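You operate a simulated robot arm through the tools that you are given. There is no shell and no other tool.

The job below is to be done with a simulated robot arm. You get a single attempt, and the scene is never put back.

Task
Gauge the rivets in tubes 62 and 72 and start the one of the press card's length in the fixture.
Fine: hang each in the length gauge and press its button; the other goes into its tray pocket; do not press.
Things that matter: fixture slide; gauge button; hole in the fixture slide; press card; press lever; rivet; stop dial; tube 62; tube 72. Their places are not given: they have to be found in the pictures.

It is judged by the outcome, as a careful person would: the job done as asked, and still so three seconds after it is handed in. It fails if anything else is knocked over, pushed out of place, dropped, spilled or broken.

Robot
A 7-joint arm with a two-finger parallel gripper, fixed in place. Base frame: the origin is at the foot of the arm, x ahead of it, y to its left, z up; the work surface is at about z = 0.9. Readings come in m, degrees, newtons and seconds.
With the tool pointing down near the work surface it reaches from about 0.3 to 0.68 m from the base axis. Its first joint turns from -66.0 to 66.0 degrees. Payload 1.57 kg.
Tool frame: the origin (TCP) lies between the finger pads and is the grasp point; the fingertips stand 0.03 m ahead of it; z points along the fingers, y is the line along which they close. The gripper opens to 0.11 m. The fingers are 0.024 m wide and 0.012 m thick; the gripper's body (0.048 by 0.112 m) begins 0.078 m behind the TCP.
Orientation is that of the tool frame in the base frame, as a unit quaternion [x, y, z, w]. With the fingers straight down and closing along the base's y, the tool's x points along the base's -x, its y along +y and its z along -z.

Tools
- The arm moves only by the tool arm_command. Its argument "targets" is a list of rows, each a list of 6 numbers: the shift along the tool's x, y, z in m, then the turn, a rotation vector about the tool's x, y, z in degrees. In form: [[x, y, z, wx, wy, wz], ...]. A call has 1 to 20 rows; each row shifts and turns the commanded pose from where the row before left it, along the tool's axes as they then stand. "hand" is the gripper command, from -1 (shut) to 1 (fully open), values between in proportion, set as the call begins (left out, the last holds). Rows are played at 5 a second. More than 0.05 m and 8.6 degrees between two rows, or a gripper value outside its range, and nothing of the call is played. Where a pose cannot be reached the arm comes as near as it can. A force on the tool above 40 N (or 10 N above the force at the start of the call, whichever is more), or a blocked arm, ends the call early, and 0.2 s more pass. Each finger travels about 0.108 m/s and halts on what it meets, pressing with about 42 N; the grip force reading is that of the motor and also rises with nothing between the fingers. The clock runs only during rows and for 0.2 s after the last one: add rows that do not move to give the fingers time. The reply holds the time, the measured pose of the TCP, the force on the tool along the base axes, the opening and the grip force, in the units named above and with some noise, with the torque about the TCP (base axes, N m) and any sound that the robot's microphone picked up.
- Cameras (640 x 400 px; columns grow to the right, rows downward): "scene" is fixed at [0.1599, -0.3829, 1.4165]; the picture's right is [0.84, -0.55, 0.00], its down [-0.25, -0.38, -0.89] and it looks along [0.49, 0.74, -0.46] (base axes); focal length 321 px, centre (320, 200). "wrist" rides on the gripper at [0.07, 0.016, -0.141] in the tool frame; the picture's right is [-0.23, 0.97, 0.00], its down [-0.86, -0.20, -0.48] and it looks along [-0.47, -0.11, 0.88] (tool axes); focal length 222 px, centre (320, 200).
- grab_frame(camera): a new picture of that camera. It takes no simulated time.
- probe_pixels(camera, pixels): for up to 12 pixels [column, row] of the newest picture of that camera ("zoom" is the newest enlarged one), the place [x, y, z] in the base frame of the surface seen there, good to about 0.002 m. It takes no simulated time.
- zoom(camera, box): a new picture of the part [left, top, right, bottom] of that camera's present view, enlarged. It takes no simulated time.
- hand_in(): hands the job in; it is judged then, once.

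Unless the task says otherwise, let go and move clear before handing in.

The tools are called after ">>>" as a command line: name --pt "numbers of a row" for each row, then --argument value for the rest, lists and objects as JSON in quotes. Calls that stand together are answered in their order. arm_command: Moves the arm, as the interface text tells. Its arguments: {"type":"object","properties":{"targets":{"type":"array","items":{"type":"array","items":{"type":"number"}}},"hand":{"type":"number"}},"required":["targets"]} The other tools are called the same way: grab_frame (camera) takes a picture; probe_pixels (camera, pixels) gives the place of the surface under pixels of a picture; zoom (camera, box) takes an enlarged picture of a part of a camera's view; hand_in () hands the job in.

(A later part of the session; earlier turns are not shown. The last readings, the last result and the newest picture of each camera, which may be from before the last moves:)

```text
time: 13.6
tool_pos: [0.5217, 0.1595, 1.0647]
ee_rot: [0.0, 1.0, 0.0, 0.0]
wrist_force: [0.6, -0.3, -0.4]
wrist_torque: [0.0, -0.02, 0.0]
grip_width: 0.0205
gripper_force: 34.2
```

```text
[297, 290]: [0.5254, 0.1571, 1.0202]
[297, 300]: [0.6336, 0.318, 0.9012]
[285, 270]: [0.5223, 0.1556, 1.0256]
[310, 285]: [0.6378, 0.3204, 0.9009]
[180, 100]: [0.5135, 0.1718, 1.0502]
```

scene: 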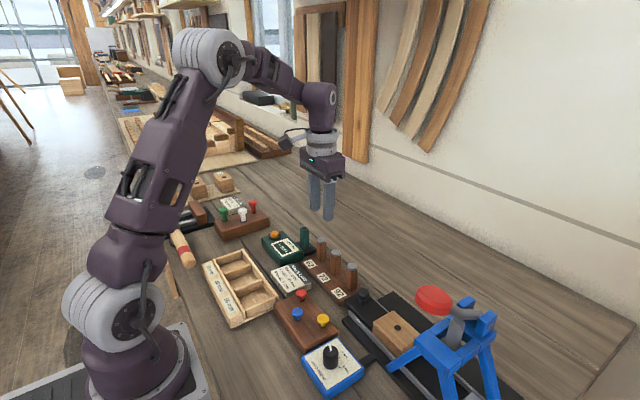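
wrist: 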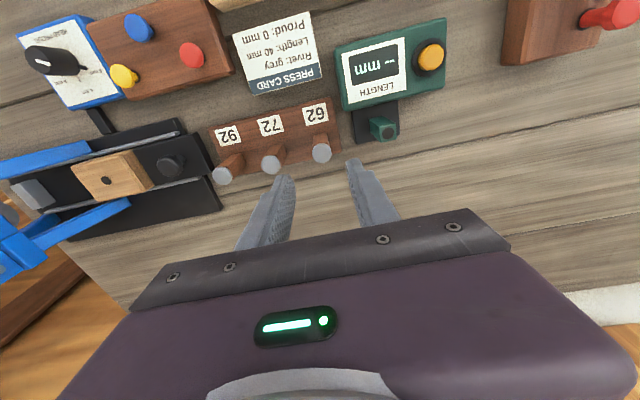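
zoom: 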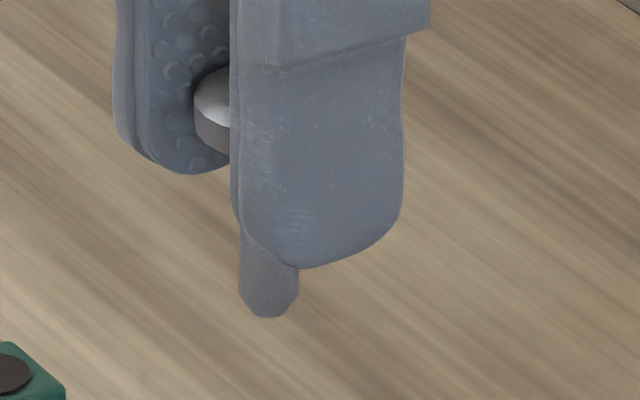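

The shank is ~8.7 mm with a chamfered tip. I'll probe the shank surface to get its axis.

>>> probe_pixels --camera "zoom" --pixels '[[268, 285], [268, 295], [268, 305], [268, 312], [268, 275], [250, 285], [285, 285], [244, 280], [293, 285], [210, 90], [210, 130], [205, 140]]'

>>> zoom --camera "wrist" --box '[300, 150, 345, 190]'

>>> probe_pixels --camera "zoom" --pixels '[[300, 190], [300, 200], [300, 215], [270, 215], [335, 215], [300, 230], [300, 45], [250, 45], [352, 45], [300, 2], [300, 92]]'

>>> arm_command --pt "0 0 0 0 0 0"

>>> arm_command --pt "0 0 0 0 0 0"

>>> arm_command --pt "0 0 0 0 0 0"

```text
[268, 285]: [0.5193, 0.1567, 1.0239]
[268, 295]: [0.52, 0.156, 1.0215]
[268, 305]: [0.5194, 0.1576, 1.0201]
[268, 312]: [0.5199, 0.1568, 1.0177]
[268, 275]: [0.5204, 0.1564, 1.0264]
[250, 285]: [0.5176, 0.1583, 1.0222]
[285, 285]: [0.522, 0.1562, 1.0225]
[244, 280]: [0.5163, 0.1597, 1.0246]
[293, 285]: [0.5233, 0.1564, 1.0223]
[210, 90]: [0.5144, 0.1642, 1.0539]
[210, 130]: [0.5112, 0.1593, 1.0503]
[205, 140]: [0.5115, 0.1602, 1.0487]
```

```text
10.00 times, centred on (322, 170) of wrist
```

zoom: 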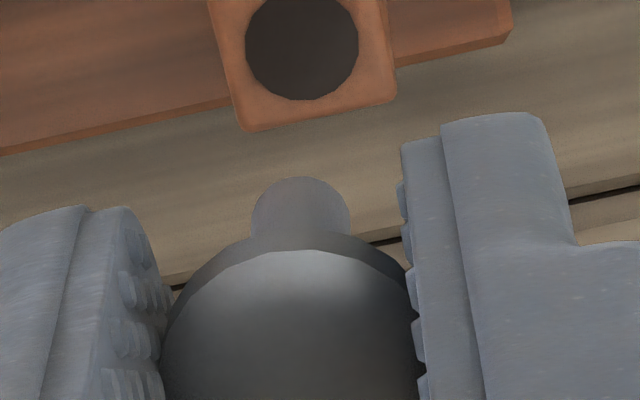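

```text
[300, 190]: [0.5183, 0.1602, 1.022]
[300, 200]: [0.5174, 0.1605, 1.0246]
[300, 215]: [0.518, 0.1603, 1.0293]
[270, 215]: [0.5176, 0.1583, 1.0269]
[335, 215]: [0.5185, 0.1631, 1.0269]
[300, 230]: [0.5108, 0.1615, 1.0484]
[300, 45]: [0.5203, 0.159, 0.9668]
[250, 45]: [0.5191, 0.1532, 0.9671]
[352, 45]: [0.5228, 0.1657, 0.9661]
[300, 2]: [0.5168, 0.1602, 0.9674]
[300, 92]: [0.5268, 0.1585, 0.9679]
```

```text
time: 14.0
tool_pos: [0.5202, 0.1596, 1.065]
ee_rot: [0.0, 1.0, -0.001, 0.001]
wrist_force: [0.7, 0.5, 0.0]
wrist_torque: [0.0, 0.0, 0.03]
grip_width: 0.0204
gripper_force: 34.2
```

```text
time: 14.4
tool_pos: [0.5205, 0.1589, 1.0652]
ee_rot: [0.0, 1.0, 0.0, 0.0]
wrist_force: [0.1, 0.2, 0.5]
wrist_torque: [0.01, 0.04, 0.02]
grip_width: 0.0206
gripper_force: 33.9
```

```text
time: 14.8
tool_pos: [0.5194, 0.1597, 1.0659]
ee_rot: [0.0, 1.0, 0.0, 0.0]
wrist_force: [-0.2, -0.2, -0.7]
wrist_torque: [-0.02, 0.0, 0.01]
grip_width: 0.0205
gripper_force: 34.2
```

The rivet axis sits at about (0.5222,0.1598) under the tool, tip z≈1.017 (so roughly 30 mm long). I'll carry it at this height over the post hole at (0.5173,0.2345).

>>> arm_command --pt "0.0009 0.015 0 0 0 0" --pt "0.001 0.02 0 0 0 0" --pt "0.001 0.02 0 0 0 0" --pt "0.001 0.012 0 0 0 0" --pt "0.001 0.0077 0 0 0 0" --pt "0 0 0 0 0 0" --pt "0 0 0 0 0 0"

>>> zoom --camera "scene" --box '[280, 190, 340, 250]'

>>> zoom --camera "wrist" --box '[300, 130, 360, 190]'

```text
time: 16.4
tool_pos: [0.5152, 0.2366, 1.0651]
ee_rot: [0.0, 1.0, 0.0, 0.0]
wrist_force: [-0.3, 0.1, 0.0]
wrist_torque: [0.02, 0.01, -0.02]
grip_width: 0.0206
gripper_force: 34.2
```

```text
6.67 times, centred on (310, 220) of scene
```

zoom: 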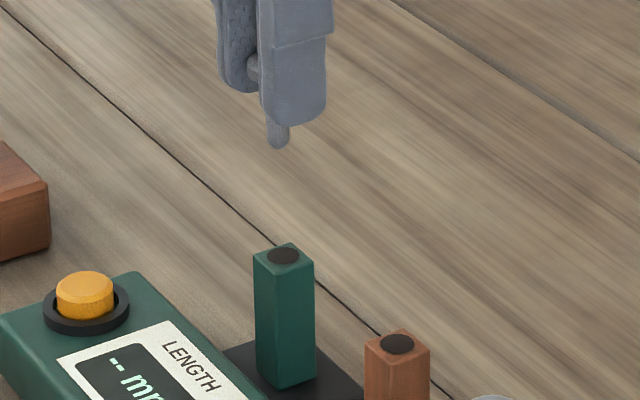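

```text
6.67 times, centred on (330, 160) of wrist
```

zoom: 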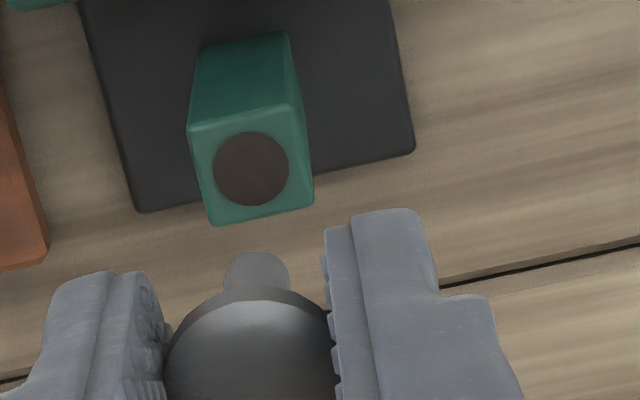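

The rivet hangs above the post. I'll lower 40 mm so the tip is just above the hole, then check alignment.

>>> arm_command --pt "0 0 0.012 0 0 0" --pt "0 0 0.012 0 0 0" --pt "0 0 0.01 0 0 0" --pt "0 0 0.006 0 0 0" --pt "0 0 0 0 0 0" --pt "0 0 0 0 0 0"

>>> zoom --camera "scene" --box '[292, 210, 332, 240]'

>>> probe_pixels --camera "zoom" --pixels '[[250, 150], [250, 170], [250, 190], [230, 220], [240, 230], [225, 215], [270, 215], [250, 225]]'

>>> zoom --camera "wrist" --box '[300, 130, 360, 190]'

```text
time: 17.8
tool_pos: [0.5165, 0.2356, 1.0257]
ee_rot: [0.0, 1.0, 0.0, 0.001]
wrist_force: [0.1, -0.7, -0.2]
wrist_torque: [-0.01, -0.01, -0.01]
grip_width: 0.0205
gripper_force: 33.9
```

```text
13.33 times, centred on (312, 225) of scene
```

zoom: 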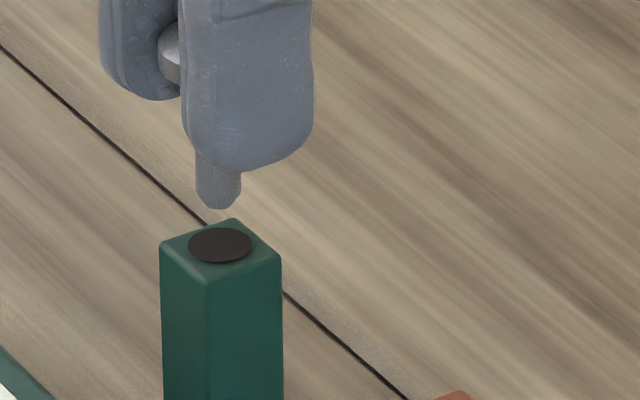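

```text
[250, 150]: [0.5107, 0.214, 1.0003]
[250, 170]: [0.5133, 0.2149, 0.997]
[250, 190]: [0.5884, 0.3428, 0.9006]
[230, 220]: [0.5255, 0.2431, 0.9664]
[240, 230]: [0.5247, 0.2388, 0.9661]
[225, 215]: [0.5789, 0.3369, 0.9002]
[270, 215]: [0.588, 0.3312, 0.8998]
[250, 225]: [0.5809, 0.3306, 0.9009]
```

```text
6.67 times, centred on (330, 160) of wrist
```

zoom: 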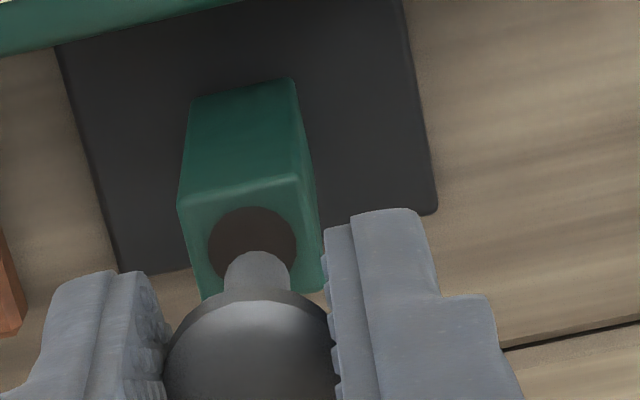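

Scene zoom: shank centre col 218 vs hole 220; wrist zoom: shank 257 vs hole 252, meaning ~0.6 mm too far in +y. I'll correct by 0.5 mm and lower in gently, watching the force.

>>> arm_command --pt "0 -0.0005 0 0 0 0" --pt "0 0 0.005 0 0 0" --pt "0 0 0.005 0 0 0" --pt "0 0 0.005 0 0 0" --pt "0 0 0.005 0 0 0" --pt "0 0 0 0 0 0"

>>> zoom --camera "scene" --box '[292, 210, 332, 240]'

>>> zoom --camera "wrist" --box '[300, 130, 360, 190]'

```text
time: 19.2
tool_pos: [0.5164, 0.2352, 1.0064]
ee_rot: [0.0, 1.0, 0.0, 0.001]
wrist_force: [-0.3, -0.6, 0.1]
wrist_torque: [-0.02, -0.03, 0.01]
grip_width: 0.0205
gripper_force: 34.3
```

```text
13.33 times, centred on (312, 225) of scene
```

zoom: 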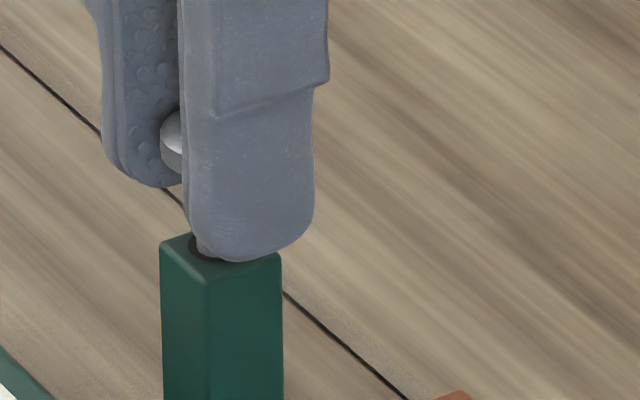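

```text
6.67 times, centred on (330, 160) of wrist
```

zoom: 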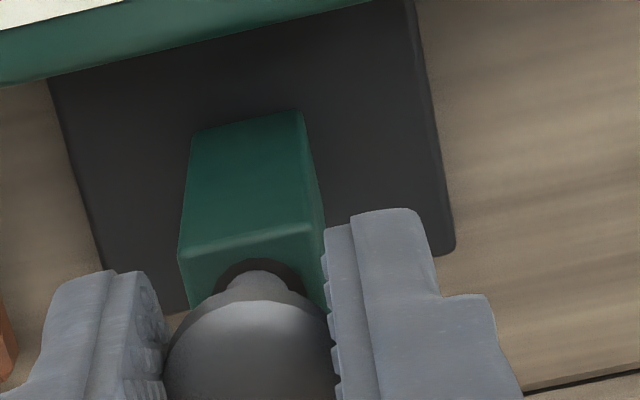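

The shank is in the post hole with no force. I'll lower another 20 mm until the head is just above the post top.

>>> arm_command --pt "0 0 0.005 0 0 0" --pt "0 0 0.005 0 0 0" --pt "0 0 0.005 0 0 0" --pt "0 0 0.004 0 0 0" --pt "0 0 0 0 0 0"

>>> zoom --camera "scene" --box '[292, 210, 332, 240]'

>>> zoom --camera "wrist" --box '[300, 130, 360, 190]'

```text
time: 20.4
tool_pos: [0.5143, 0.2343, 0.9861]
ee_rot: [-0.001, 1.0, 0.0, 0.0]
wrist_force: [0.4, 0.0, -0.7]
wrist_torque: [-0.05, 0.02, -0.02]
grip_width: 0.0204
gripper_force: 34.2
```

```text
13.33 times, centred on (312, 225) of scene
```

zoom: 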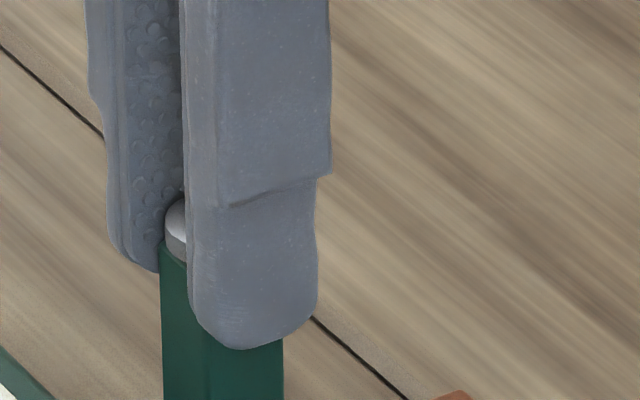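

```text
6.67 times, centred on (330, 160) of wrist
```

zoom: 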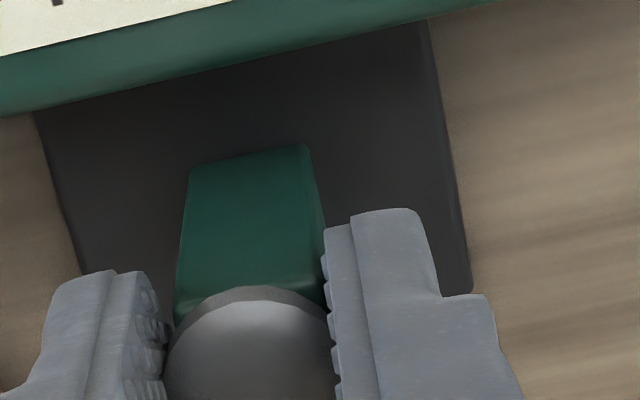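

The head is practically on the post top, no contact force. I'll open to 44 mm to let it hang, then raise straight up.

>>> arm_command --pt "0 0 0.0005 0 0 0" --pt "0 0 0 0 0 0" --pt "0 0 0 0 0 0" --hand -0.2

>>> arm_command --pt "0 0 -0.01 0 0 0" --pt "0 0 -0.015 0 0 0" --pt "0 0 -0.02 0 0 0" --pt "0 0 -0.02 0 0 0" --pt "0 0 -0.015 0 0 0" --pt "0 0 0 0 0 0"

>>> zoom --camera "scene" --box '[250, 200, 340, 270]'

>>> grab_frame --camera "wrist"

```text
time: 21.2
tool_pos: [0.5146, 0.2343, 0.9863]
ee_rot: [0.0, 1.0, 0.0, 0.0]
wrist_force: [0.5, -0.7, -0.3]
wrist_torque: [-0.01, 0.02, 0.0]
grip_width: 0.0439
gripper_force: 0.1
```

```text
time: 22.6
tool_pos: [0.516, 0.2359, 1.0652]
ee_rot: [0.0, 1.0, 0.0, 0.0]
wrist_force: [0.1, 0.0, -0.1]
wrist_torque: [0.02, -0.03, -0.01]
grip_width: 0.0439
gripper_force: 0.1
```

```text
5.71 times, centred on (295, 235) of scene
```

zoom: 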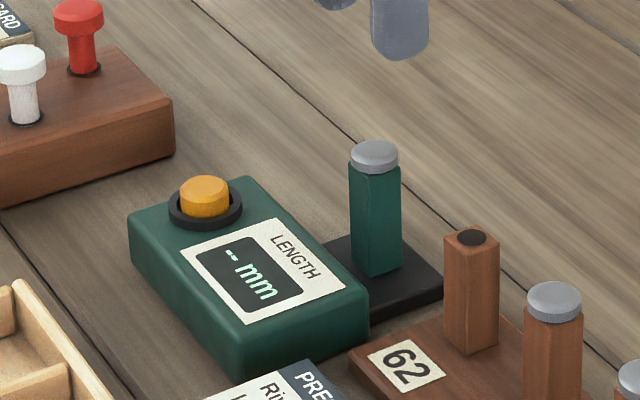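

```text
taken
```

wrist: 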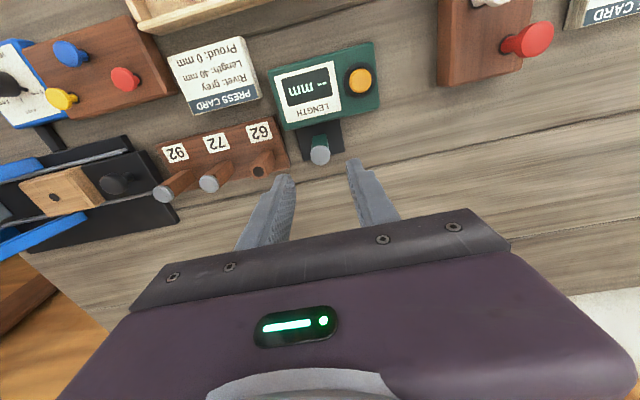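

Rivet 62 hangs in the gauge post. Now I'll close the fingers and move above the orange button at (0.4556,0.2906).

>>> arm_command --pt "0.012 0.011 0 0 0 0" --pt "0.012 0.011 0 0 0 0" --pt "0.012 0.011 0 0 0 0" --pt "0.012 0.011 0 0 0 0" --pt "0.0119 0.0113 0 0 0 0" --pt "0 0 0.02 0 0 0" --pt "0 0 0.02 0 0 0" --pt "0 0 0.02 0 0 0" --pt "0 0 0.01 0 0 0" --pt "0 0 0 0 0 0" --pt "0 0 0 0 0 0" --hand -1

>>> zoom --camera "scene" --box '[240, 190, 330, 260]'

>>> grab_frame --camera "wrist"

```text
time: 25.0
tool_pos: [0.456, 0.29, 0.9955]
ee_rot: [0.0, 1.0, -0.001, 0.0]
wrist_force: [-0.9, 0.3, -0.6]
wrist_torque: [0.0, -0.01, 0.03]
grip_width: 0.0
gripper_force: 20.9
```

```text
5.71 times, centred on (285, 225) of scene
```

zoom: 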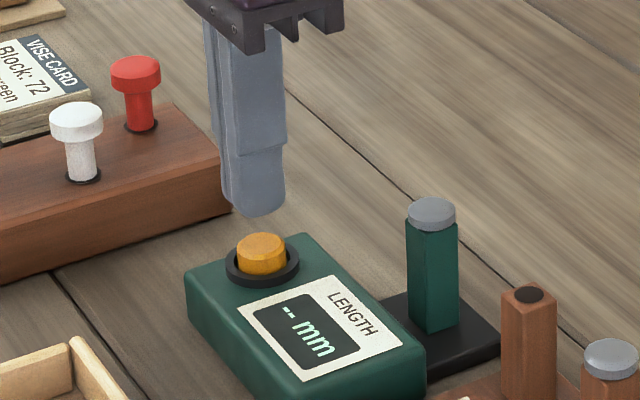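

```text
taken
```

wrist: 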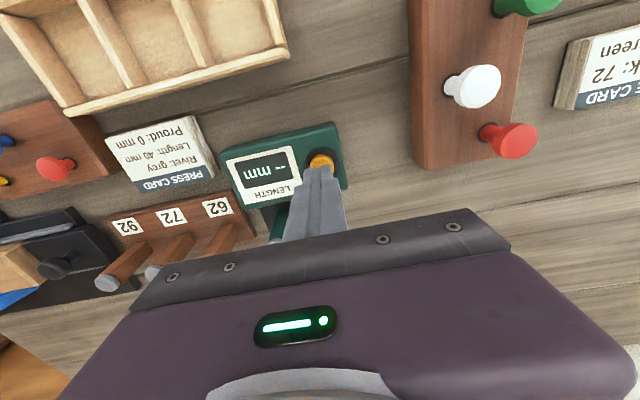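

The closed fingertips are ~20 mm above the button. I'll descend and press in small steps.

>>> arm_command --pt "0 0 0.01 0 0 0" --pt "0 0 0.008 0 0 0" --pt "0 0 0.003 0 0 0" --pt "0 0 0.001 0 0 0" --pt "0 0 0.001 0 0 0" --pt "0 0 0 0 0 0"

>>> zoom --camera "scene" --box '[240, 190, 330, 260]'

```text
time: 26.4
tool_pos: [0.456, 0.2892, 0.9739]
ee_rot: [0.0, 1.0, 0.0, 0.001]
wrist_force: [0.3, 0.1, 0.5]
wrist_torque: [0.02, -0.01, -0.01]
grip_width: 0.0001
gripper_force: 21.2
```

```text
5.71 times, centred on (285, 225) of scene
```

zoom: 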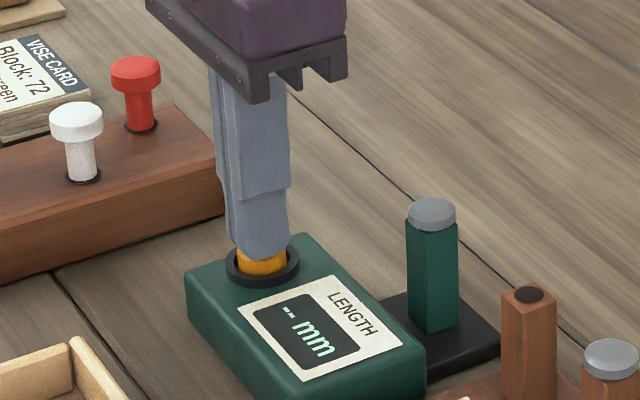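

The tips are at the button's top with no force yet. I'll press on a few millimetres in 1 mm steps.

>>> arm_command --pt "0 0 0.001 0 0 0" --pt "0 0 0.001 0 0 0" --pt "0 0 0.001 0 0 0" --pt "0 0 0.001 0 0 0" --pt "0 0 0 0 0 0"

>>> zoom --camera "scene" --box '[240, 190, 330, 260]'

```text
time: 27.6
tool_pos: [0.4555, 0.2891, 0.9685]
ee_rot: [0.0, 1.0, 0.0, 0.001]
wrist_force: [0.1, 0.8, 2.6]
wrist_torque: [0.06, 0.01, 0.01]
grip_width: 0.0
gripper_force: 20.9
heard: click
```

```text
5.71 times, centred on (285, 225) of scene
```

zoom: 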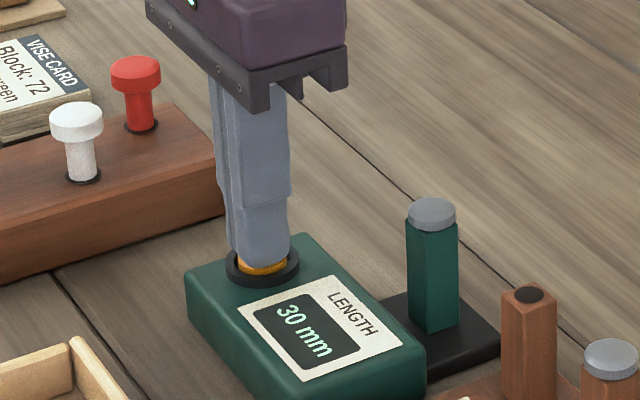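

A click was heard and the display reads 30 mm for rivet 62. I'll raise off the button, reopen, and go back over the post.

>>> arm_command --pt "0 0 -0.01 0 0 0" --pt "0 0 -0.02 0 0 0" --pt "0 0 -0.03 0 0 0" --pt "0 0 -0.036 0 0 0" --pt "0 0 0 0 0 0"

>>> zoom --camera "scene" --box '[240, 190, 330, 260]'

>>> arm_command --pt "-0.012 -0.011 0 0 0 0" --pt "-0.012 -0.011 0 0 0 0" --pt "-0.012 -0.011 0 0 0 0" --pt "-0.012 -0.011 0 0 0 0" --pt "-0.0128 -0.0115 0 0 0 0" --pt "0 0 0 0 0 0" --pt "0 0 0 0 0 0" --hand -0.2

>>> zoom --camera "wrist" --box '[270, 110, 390, 210]'

```text
time: 28.8
tool_pos: [0.4557, 0.2879, 1.0649]
ee_rot: [0.001, 1.0, 0.001, 0.0]
wrist_force: [0.9, -0.2, 0.1]
wrist_torque: [0.0, -0.02, 0.03]
grip_width: 0.0001
gripper_force: 21.3
```

```text
5.71 times, centred on (285, 225) of scene
```

zoom: 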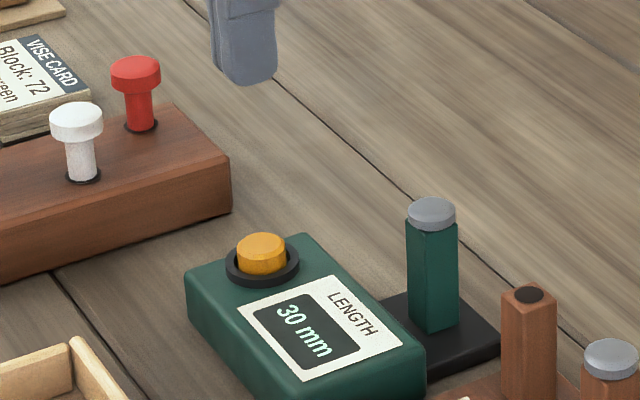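

```text
time: 30.4
tool_pos: [0.5158, 0.2328, 1.0649]
ee_rot: [-0.001, 1.0, 0.0, 0.0]
wrist_force: [-1.2, -0.1, 0.0]
wrist_torque: [0.0, -0.01, -0.04]
grip_width: 0.044
gripper_force: 0.0
```

```text
4.00 times, centred on (330, 160) of wrist
```

zoom: 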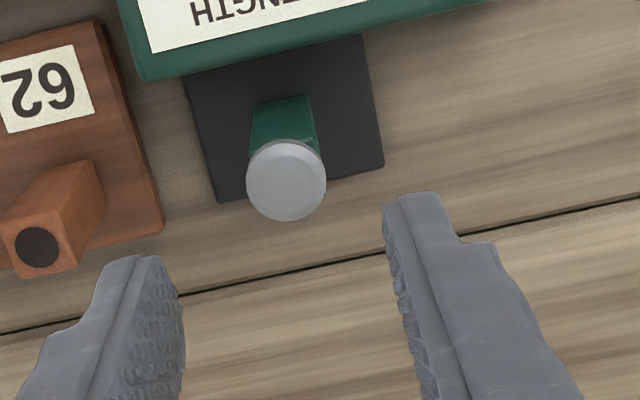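

Display still shows 30 mm and the rivet hangs in the post below the open fingers. I'll lower and grip it again.

>>> arm_command --pt "0 0 0.02 0 0 0" --pt "0 0 0.02 0 0 0" --pt "0 0 0.02 0 0 0" --pt "0 0 0.015 0 0 0" --pt "0 0 0.0065 0 0 0" --pt "0 0 0 0 0 0" --pt "0 0 0 0 0 0"

>>> arm_command --pt "0 0 0 0 0 0" --pt "0 0 0 0 0 0" --pt "0 0 0 0 0 0" --pt "0 0 0 0 0 0" --hand -1

>>> zoom --camera "wrist" --box '[290, 130, 370, 190]'

>>> zoom --camera "scene" --box '[280, 200, 340, 250]'

```text
time: 32.0
tool_pos: [0.5152, 0.2336, 0.982]
ee_rot: [0.0, 1.0, -0.001, 0.0]
wrist_force: [0.3, -0.2, 1.1]
wrist_torque: [0.0, -0.01, 0.02]
grip_width: 0.044
gripper_force: 0.1
```

```text
time: 33.0
tool_pos: [0.5151, 0.2341, 0.9832]
ee_rot: [-0.001, 1.0, 0.001, 0.0]
wrist_force: [0.5, 6.7, 1.1]
wrist_torque: [0.16, -0.07, 0.02]
grip_width: 0.0203
gripper_force: 33.7
```

```text
6.67 times, centred on (330, 160) of wrist
```

zoom: 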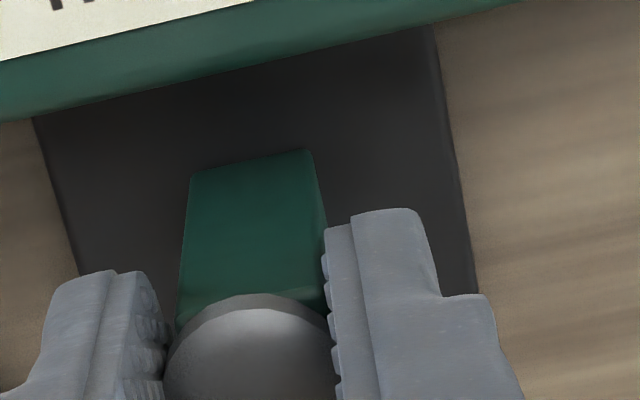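

```text
8.00 times, centred on (310, 225) of scene
```

zoom: 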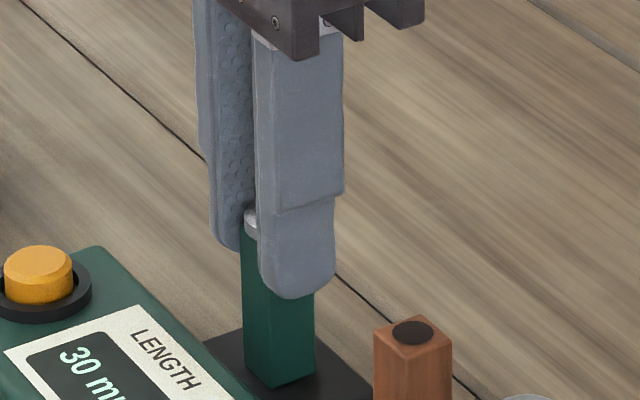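

Gripped at 20.3 mm with a 6.7 N y-load, as before. I'll nudge +y 0.8 mm to relieve it, then lift a little.

>>> arm_command --pt "0 0.0005 0 0 0 0" --pt "0 0.0003 0 0 0 0" --pt "0 0 0 0 0 0"

>>> arm_command --pt "0 0 -0.002 0 0 0" --pt "0 0 -0.004 0 0 0" --pt "0 0 -0.006 0 0 0" --pt "0 0 -0.008 0 0 0" --pt "0 0 0 0 0 0"

>>> zoom --camera "scene" --box '[280, 200, 340, 250]'

```text
time: 33.8
tool_pos: [0.5152, 0.2337, 0.9824]
ee_rot: [0.0, 1.0, -0.001, 0.0]
wrist_force: [-0.8, -0.5, 2.0]
wrist_torque: [0.02, 0.0, 0.03]
grip_width: 0.0204
gripper_force: 34.1
```

```text
time: 35.0
tool_pos: [0.5166, 0.2355, 1.0035]
ee_rot: [0.0, 1.0, 0.0, 0.0]
wrist_force: [-1.1, -1.3, -1.2]
wrist_torque: [-0.02, 0.01, -0.04]
grip_width: 0.0203
gripper_force: 33.8
```

```text
8.00 times, centred on (310, 225) of scene
```

zoom: 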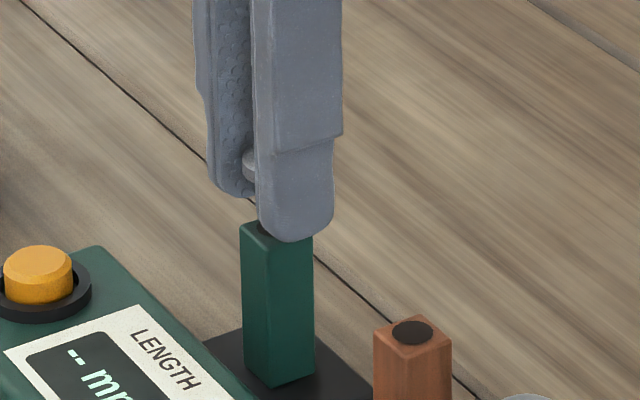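

The rivet is up with the grip firm, and the display went back to "--". I'll lift clear and carry it over the 30 mm pocket at (0.325,0.248).

>>> arm_command --pt "0 0 -0.015 0 0 0" --pt "0 0 -0.02 0 0 0" --pt "0 0 -0.025 0 0 0" --pt "0.015 0.001 0 0 0 0" --pt "0.025 0.0018 0 0 0 0" --pt "0.03 0.002 0 0 0 0" --pt "0.03 0.002 0 0 0 0" --pt "0.03 0.002 0 0 0 0" --pt "0.03 0.002 0 0 0 0" --pt "0.02 0.001 0 0 0 0" --pt "0.0125 0.001 0 0 0 0" --pt "0 0 0 0 0 0" --pt "0 0 0 0 0 0"

>>> grab_frame --camera "scene"

>>> grab_frame --camera "wrist"

```text
time: 37.8
tool_pos: [0.3245, 0.2495, 1.0616]
ee_rot: [0.001, 1.0, -0.001, 0.0]
wrist_force: [0.0, 0.2, -1.4]
wrist_torque: [0.0, 0.01, 0.05]
grip_width: 0.0204
gripper_force: 33.7
```

```text
taken
```

scene: 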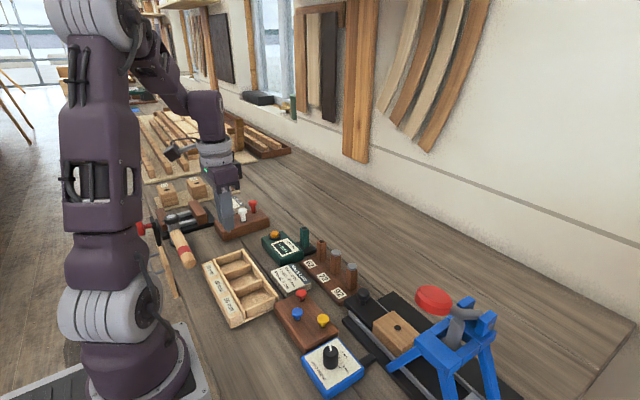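

```text
taken
```

wrist: 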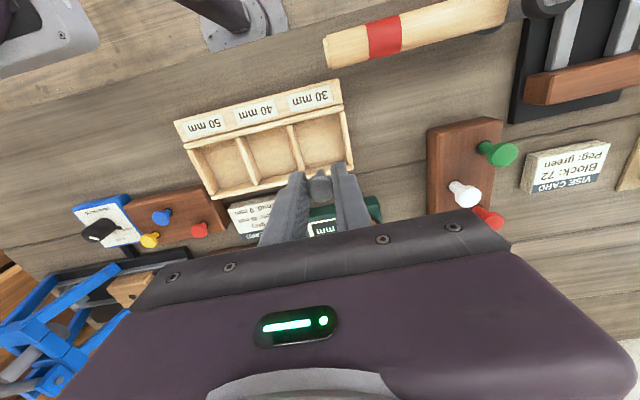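

The rivet is held over the 30 mm pocket (wrist view: pocket at about 325,140). I'll lower to near the rim and check.

>>> arm_command --pt "0 0 0.015 0 0 0" --pt "0 0 0.02 0 0 0" --pt "0 0 0.02 0 0 0" --pt "0 0 0.015 0 0 0" --pt "0 0 0 0 0 0" --pt "0 0 0 0 0 0"

>>> zoom --camera "scene" --box '[190, 210, 290, 300]'

>>> zoom --camera "wrist" --box '[240, 80, 400, 210]'

```text
time: 39.2
tool_pos: [0.3245, 0.2486, 0.9929]
ee_rot: [0.0, 1.0, 0.0, -0.001]
wrist_force: [-0.3, 0.2, -0.1]
wrist_torque: [0.01, 0.01, 0.02]
grip_width: 0.0204
gripper_force: 34.2
```

```text
4.44 times, centred on (240, 255) of scene
```

zoom: 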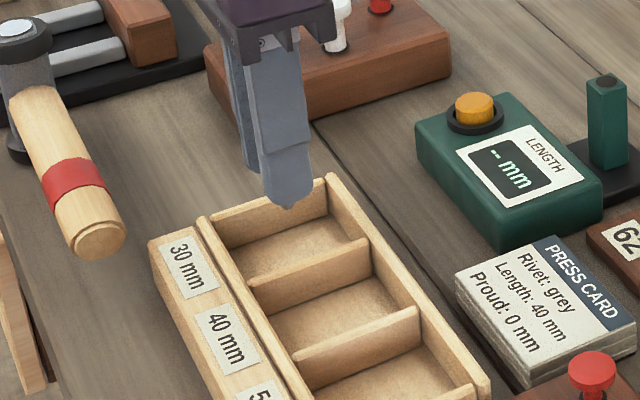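

```text
3.08 times, centred on (320, 145) of wrist
```

zoom: 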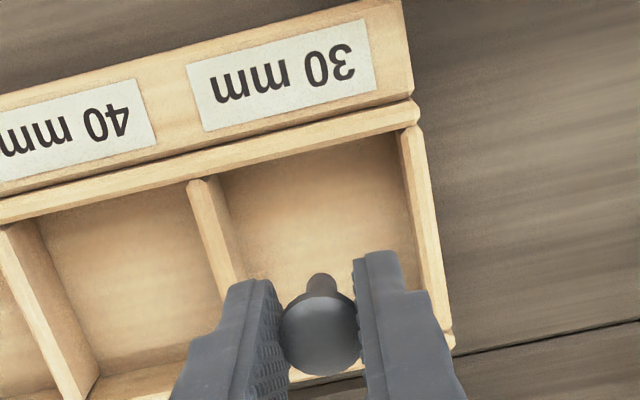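

The rivet points into the 30 mm pocket. I'll centre (−1.4 mm in y) and lower so the tip is just above the floor.

>>> arm_command --pt "0 -0.0014 0.005 0 0 0" --pt "0 0 0.01 0 0 0" --pt "0 0 0.01 0 0 0" --pt "0 0 0.007 0 0 0" --pt "0 0 0.003 0 0 0" --pt "0 0 0 0 0 0" --pt "0 0 0 0 0 0"

>>> zoom --camera "scene" --box '[210, 230, 270, 280]'

>>> zoom --camera "wrist" --box '[260, 100, 380, 200]'

```text
time: 40.8
tool_pos: [0.3246, 0.2459, 0.9584]
ee_rot: [0.0, 1.0, 0.0, -0.001]
wrist_force: [0.0, -0.5, -1.8]
wrist_torque: [-0.01, 0.01, -0.02]
grip_width: 0.0205
gripper_force: 34.2
```

```text
8.00 times, centred on (240, 255) of scene
```

zoom: 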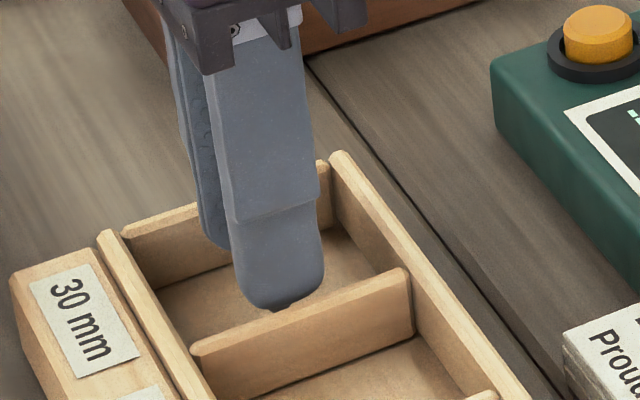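

```text
4.00 times, centred on (320, 150) of wrist
```

zoom: 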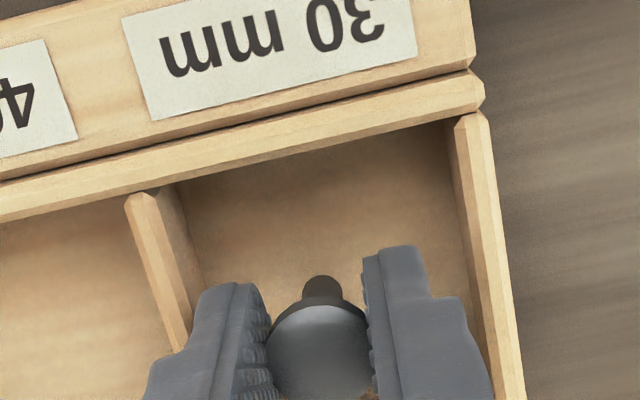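

The fingers are inside the pocket clear of its walls with the tip near the floor. I'll open just to 28 mm and then rise.

>>> arm_command --pt "0 0 0.001 0 0 0" --pt "0 0 0 0 0 0" --pt "0 0 0 0 0 0" --hand -0.49

>>> zoom --camera "wrist" --box '[260, 100, 380, 200]'

```text
time: 41.6
tool_pos: [0.3246, 0.247, 0.9573]
ee_rot: [0.0, 1.0, 0.0, 0.0]
wrist_force: [-0.1, 0.4, -1.3]
wrist_torque: [0.01, -0.01, 0.0]
grip_width: 0.0281
gripper_force: 0.0
```

```text
4.00 times, centred on (320, 150) of wrist
```

zoom: 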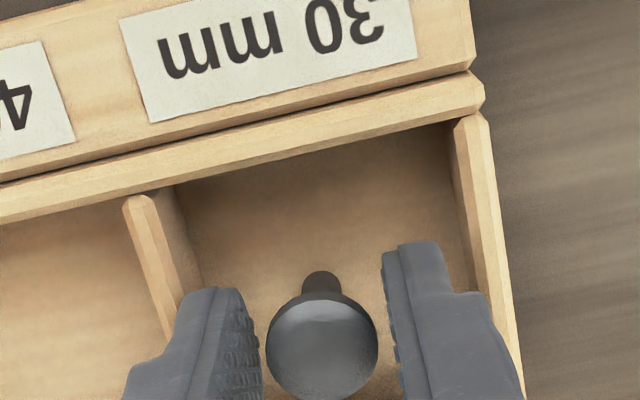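

The rivet is released and standing in the pocket. I'll raise straight up slowly.

>>> arm_command --pt "0 0 -0.005 0 0 0" --pt "0 0 -0.01 0 0 0" --pt "0 0 -0.015 0 0 0" --pt "0 0 -0.02 0 0 0" --pt "0 0 -0.03 0 0 0" --pt "0 0 -0.03 0 0 0" --pt "0 0 0 0 0 0" --pt "0 0 0 0 0 0"

>>> zoom --camera "scene" --box '[200, 220, 290, 300]'

>>> zoom --camera "wrist" --box '[240, 70, 400, 180]'

```text
time: 43.4
tool_pos: [0.3251, 0.2447, 1.0653]
ee_rot: [0.0, 1.0, 0.001, 0.0]
wrist_force: [-0.2, -0.5, -0.7]
wrist_torque: [-0.02, -0.02, -0.02]
grip_width: 0.0283
gripper_force: 0.1
```

```text
5.00 times, centred on (245, 260) of scene
```

zoom: 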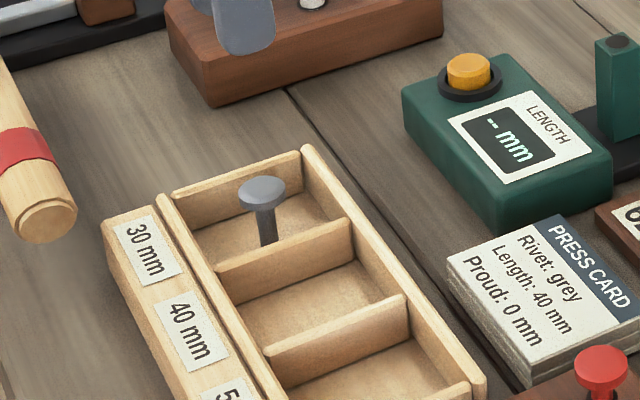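

```text
3.64 times, centred on (320, 125) of wrist
```

zoom: 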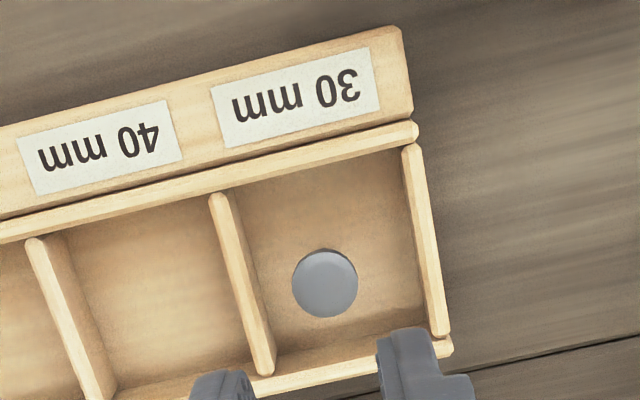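

Rivet 62 now stands in the 30 mm pocket. Next I'll move over tube 72 at about (0.521,0.0995), fingers opened to 44 mm.

>>> arm_command --pt "-0.0145 -0.0106 -0.005 0 0 0" --pt "-0.0245 -0.0183 -0.005 0 0 0" --pt "-0.0245 -0.0183 0 0 0 0" --pt "-0.0245 -0.0183 0 0 0 0" --pt "-0.0245 -0.0183 0 0 0 0" --pt "-0.0245 -0.0183 0 0 0 0" --pt "-0.0245 -0.0183 0 0 0 0" --pt "-0.0245 -0.0183 0 0 0 0" --pt "-0.0101 -0.0079 0 0 0 0" --pt "0 0 0 0 0 0" --pt "0 0 0 0 0 0" --hand -0.2

>>> zoom --camera "wrist" --box '[250, 100, 390, 200]'

>>> zoom --camera "scene" --box '[290, 190, 380, 290]'

```text
time: 45.8
tool_pos: [0.5202, 0.0979, 1.0763]
ee_rot: [0.0, 1.0, 0.0, 0.0]
wrist_force: [-0.2, 0.0, 0.0]
wrist_torque: [0.04, 0.01, 0.0]
grip_width: 0.0441
gripper_force: 0.1
```

```text
4.00 times, centred on (320, 150) of wrist
```

zoom: 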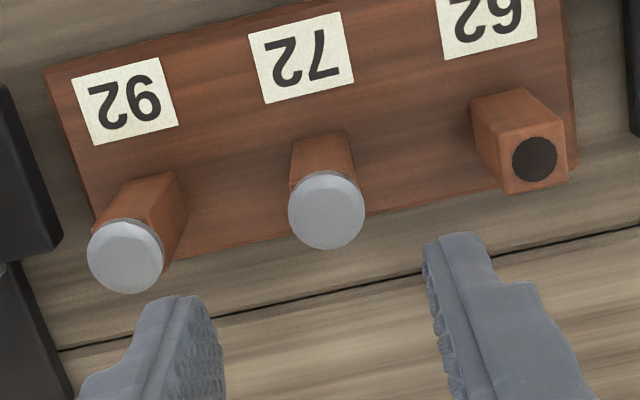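

```text
4.00 times, centred on (335, 240) of scene
```

zoom: 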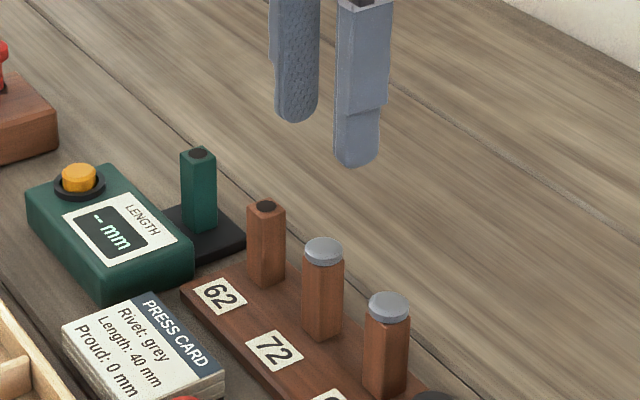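

The head of 72 is ~1.6 mm to +y of the tool axis (wrist zoom col 326 vs 320), matching the reading of 0.0979. I'll shift +2 mm in y and lower around it.

>>> arm_command --pt "0 0.002 0.01 0 0 0" --pt "0 0 0.02 0 0 0" --pt "0 0 0.02 0 0 0" --pt "0 0 0.02 0 0 0" --pt "0 0 0.014 0 0 0" --pt "0 0 0.007 0 0 0" --pt "0 0 0 0 0 0" --pt "0 0 0 0 0 0"

>>> zoom --camera "wrist" --box '[250, 120, 390, 220]'

>>> arm_command --pt "0 0 0 0 0 0"

>>> arm_command --pt "0 0 0 0 0 0"

```text
time: 47.6
tool_pos: [0.52, 0.103, 0.9856]
ee_rot: [0.0, 1.0, 0.001, 0.0]
wrist_force: [-0.3, 0.2, 0.3]
wrist_torque: [-0.01, -0.02, -0.01]
grip_width: 0.0439
gripper_force: 0.0
```

```text
4.00 times, centred on (320, 170) of wrist
```

zoom: 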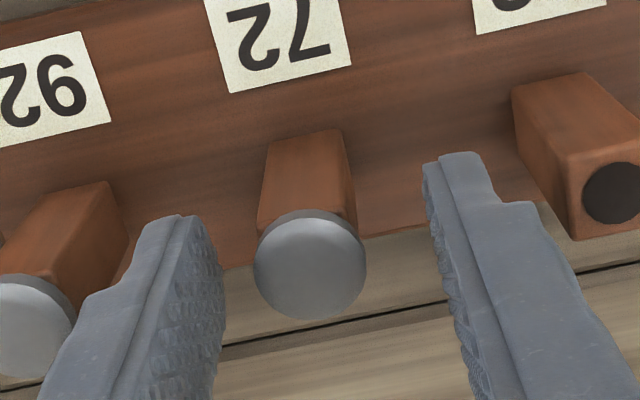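

```text
time: 48.0
tool_pos: [0.5214, 0.102, 0.9858]
ee_rot: [-0.001, 1.0, 0.0, 0.0]
wrist_force: [0.1, 0.1, -0.8]
wrist_torque: [-0.01, 0.0, 0.02]
grip_width: 0.0441
gripper_force: 0.1
```

```text
time: 48.4
tool_pos: [0.5209, 0.1024, 0.9846]
ee_rot: [0.0, 1.0, 0.0, 0.0]
wrist_force: [0.1, 0.0, -0.1]
wrist_torque: [-0.02, 0.01, -0.03]
grip_width: 0.0438
gripper_force: 0.1
```

Readings average y≈0.1025 and the head appears at col 310 (left of the 318–320 it should be), so I overshot by ~1.3 mm. I'll shift back −1.3 mm in y and look again.

>>> arm_command --pt "0 -0.0013 0 0 0 0" --pt "0 0 0 0 0 0" --pt "0 0 0 0 0 0"

>>> zoom --camera "wrist" --box '[250, 120, 390, 220]'

>>> arm_command --pt "0 0 0 0 0 0"

```text
time: 49.2
tool_pos: [0.5205, 0.101, 0.9864]
ee_rot: [0.0, 1.0, 0.0, 0.0]
wrist_force: [0.1, -0.3, 0.1]
wrist_torque: [0.0, 0.0, 0.01]
grip_width: 0.0441
gripper_force: 0.1
```

```text
4.00 times, centred on (320, 170) of wrist
```

zoom: 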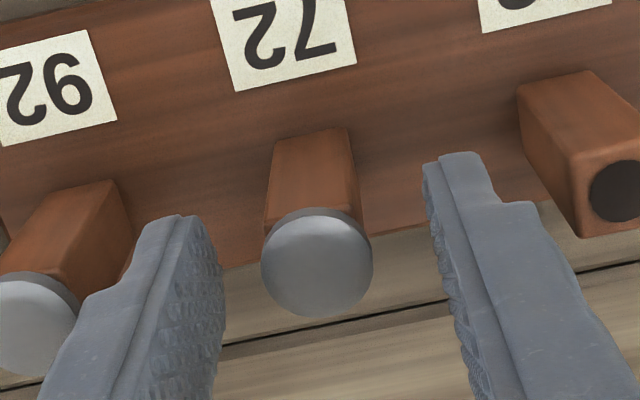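

```text
time: 49.6
tool_pos: [0.5204, 0.1012, 0.9865]
ee_rot: [0.0, 1.0, -0.001, 0.0]
wrist_force: [-0.3, 0.5, -0.9]
wrist_torque: [0.02, 0.0, 0.01]
grip_width: 0.0439
gripper_force: 0.1
```

The head is now centred (col 317). I'll close and check the side load.

>>> arm_command --pt "0 0 0.001 0 0 0" --pt "0 0 0 0 0 0" --pt "0 0 0 0 0 0" --pt "0 0 0 0 0 0" --hand -1

>>> zoom --camera "scene" --box '[300, 210, 370, 290]'

```text
time: 50.6
tool_pos: [0.5207, 0.1007, 0.9844]
ee_rot: [0.001, 1.0, -0.001, 0.001]
wrist_force: [0.6, -2.2, 16.8]
wrist_torque: [-0.07, 0.01, -0.02]
grip_width: 0.0206
gripper_force: 34.1
```

```text
5.00 times, centred on (335, 250) of scene
```

zoom: 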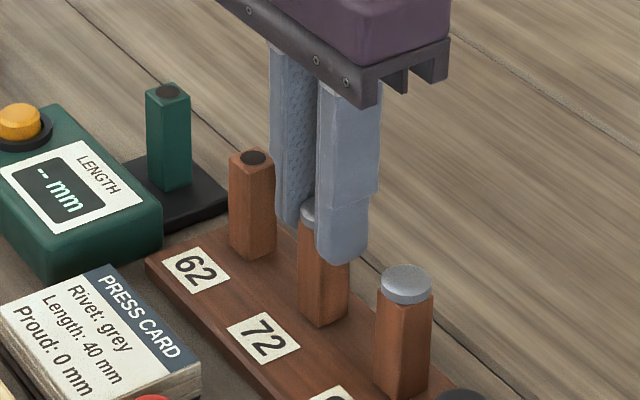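

Gripped at 20.6 mm; the 17 N vertical is just the 1 mm lowering pressing the head on the tube. I'll lift slowly and check it comes along.

>>> arm_command --pt "0 0 -0.0015 0 0 0" --pt "0 0 -0.003 0 0 0" --pt "0 0 -0.0055 0 0 0" --pt "0 0 0 0 0 0"

>>> zoom --camera "scene" --box '[300, 210, 370, 290]'

>>> arm_command --pt "0 0 -0.008 0 0 0" --pt "0 0 -0.012 0 0 0" --pt "0 0 -0.015 0 0 0" --pt "0 0 -0.015 0 0 0" --pt "0 0 -0.015 0 0 0" --pt "0 0 -0.01 0 0 0" --pt "0 0 0 0 0 0" --pt "0 0 0 0 0 0"

>>> zoom --camera "scene" --box '[300, 190, 360, 250]'

>>> zoom --camera "wrist" --box '[300, 130, 360, 190]'

```text
time: 51.6
tool_pos: [0.5206, 0.1002, 0.9952]
ee_rot: [-0.001, 1.0, 0.0, 0.0]
wrist_force: [-0.5, -0.3, -0.4]
wrist_torque: [0.0, 0.01, 0.02]
grip_width: 0.0205
gripper_force: 34.7
```

```text
5.00 times, centred on (335, 250) of scene
```

zoom: 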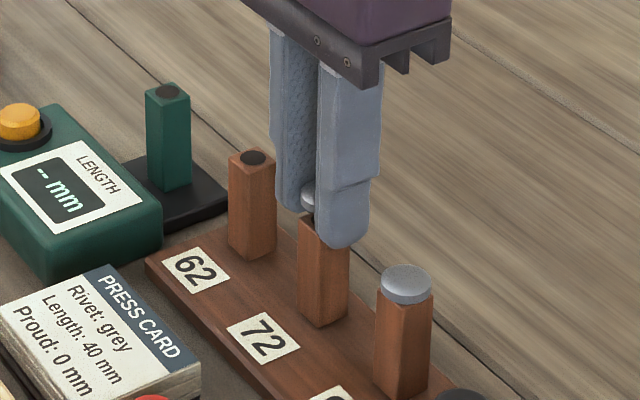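

```text
time: 53.4
tool_pos: [0.5197, 0.0997, 1.0689]
ee_rot: [0.0, 1.0, -0.001, 0.0]
wrist_force: [0.3, -1.0, 0.8]
wrist_torque: [-0.02, 0.0, 0.01]
grip_width: 0.0203
gripper_force: 33.3
```

```text
6.67 times, centred on (330, 220) of scene
```

zoom: 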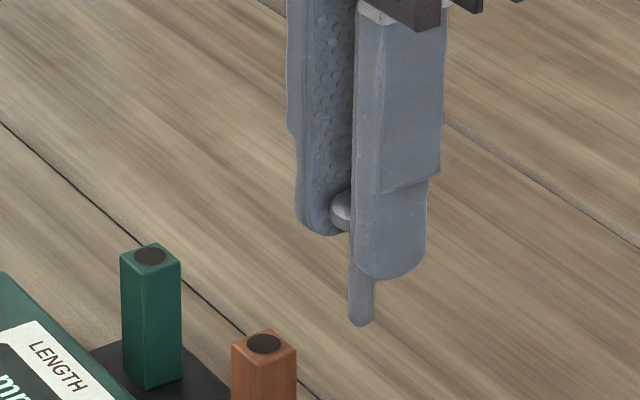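

```text
6.67 times, centred on (330, 160) of wrist
```

zoom: 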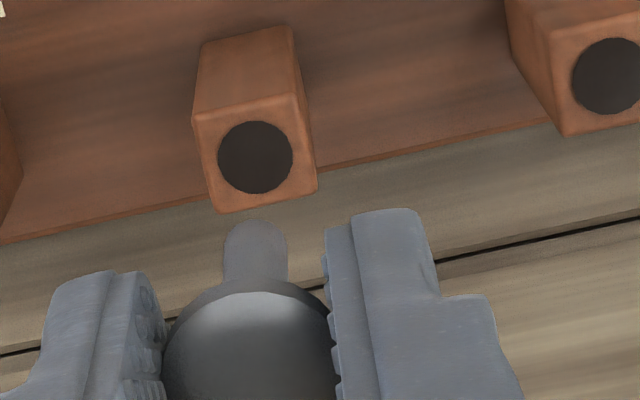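

Rivet 72 is out and visibly longer (tip at scene zoom 361,325). I'll probe its shank axis, then carry it to the post.

>>> zoom --camera "scene" --box '[315, 210, 345, 240]'

>>> probe_pixels --camera "zoom" --pixels '[[294, 255], [294, 265], [294, 275], [294, 285], [294, 295], [294, 302]]'

>>> zoom --camera "wrist" --box '[300, 130, 360, 190]'

>>> probe_pixels --camera "zoom" --pixels '[[256, 232], [256, 240], [256, 250], [256, 260], [256, 270], [240, 250], [272, 250]]'

```text
13.33 times, centred on (330, 225) of scene
```

zoom: 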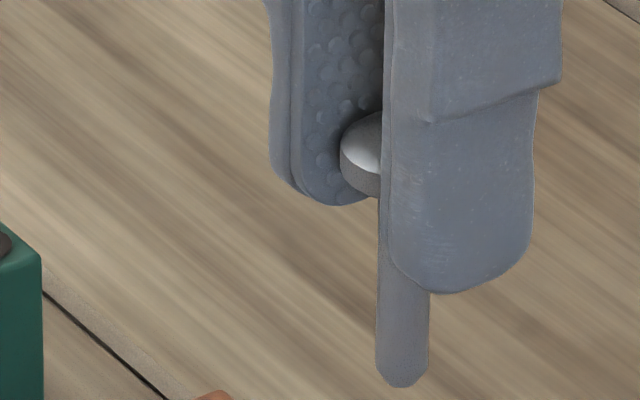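

```text
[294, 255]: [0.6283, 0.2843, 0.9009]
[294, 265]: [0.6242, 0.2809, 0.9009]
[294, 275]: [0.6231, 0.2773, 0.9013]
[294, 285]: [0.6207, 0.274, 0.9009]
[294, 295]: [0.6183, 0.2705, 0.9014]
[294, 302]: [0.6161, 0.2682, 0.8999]
```

```text
6.67 times, centred on (330, 160) of wrist
```

zoom: 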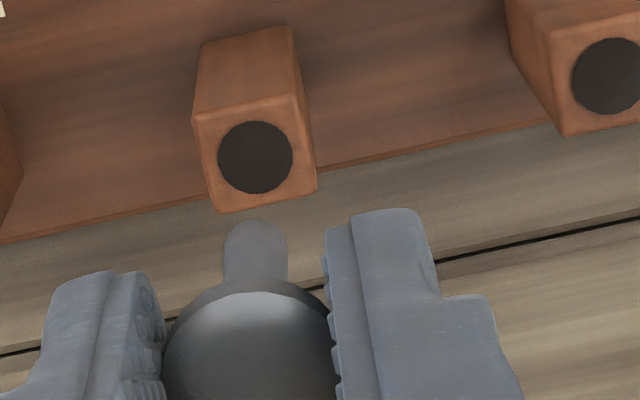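

```text
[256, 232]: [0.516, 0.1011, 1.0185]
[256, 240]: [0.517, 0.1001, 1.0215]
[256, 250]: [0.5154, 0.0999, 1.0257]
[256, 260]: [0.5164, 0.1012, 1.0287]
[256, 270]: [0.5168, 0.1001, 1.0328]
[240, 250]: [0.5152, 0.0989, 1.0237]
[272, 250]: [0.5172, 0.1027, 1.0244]
```

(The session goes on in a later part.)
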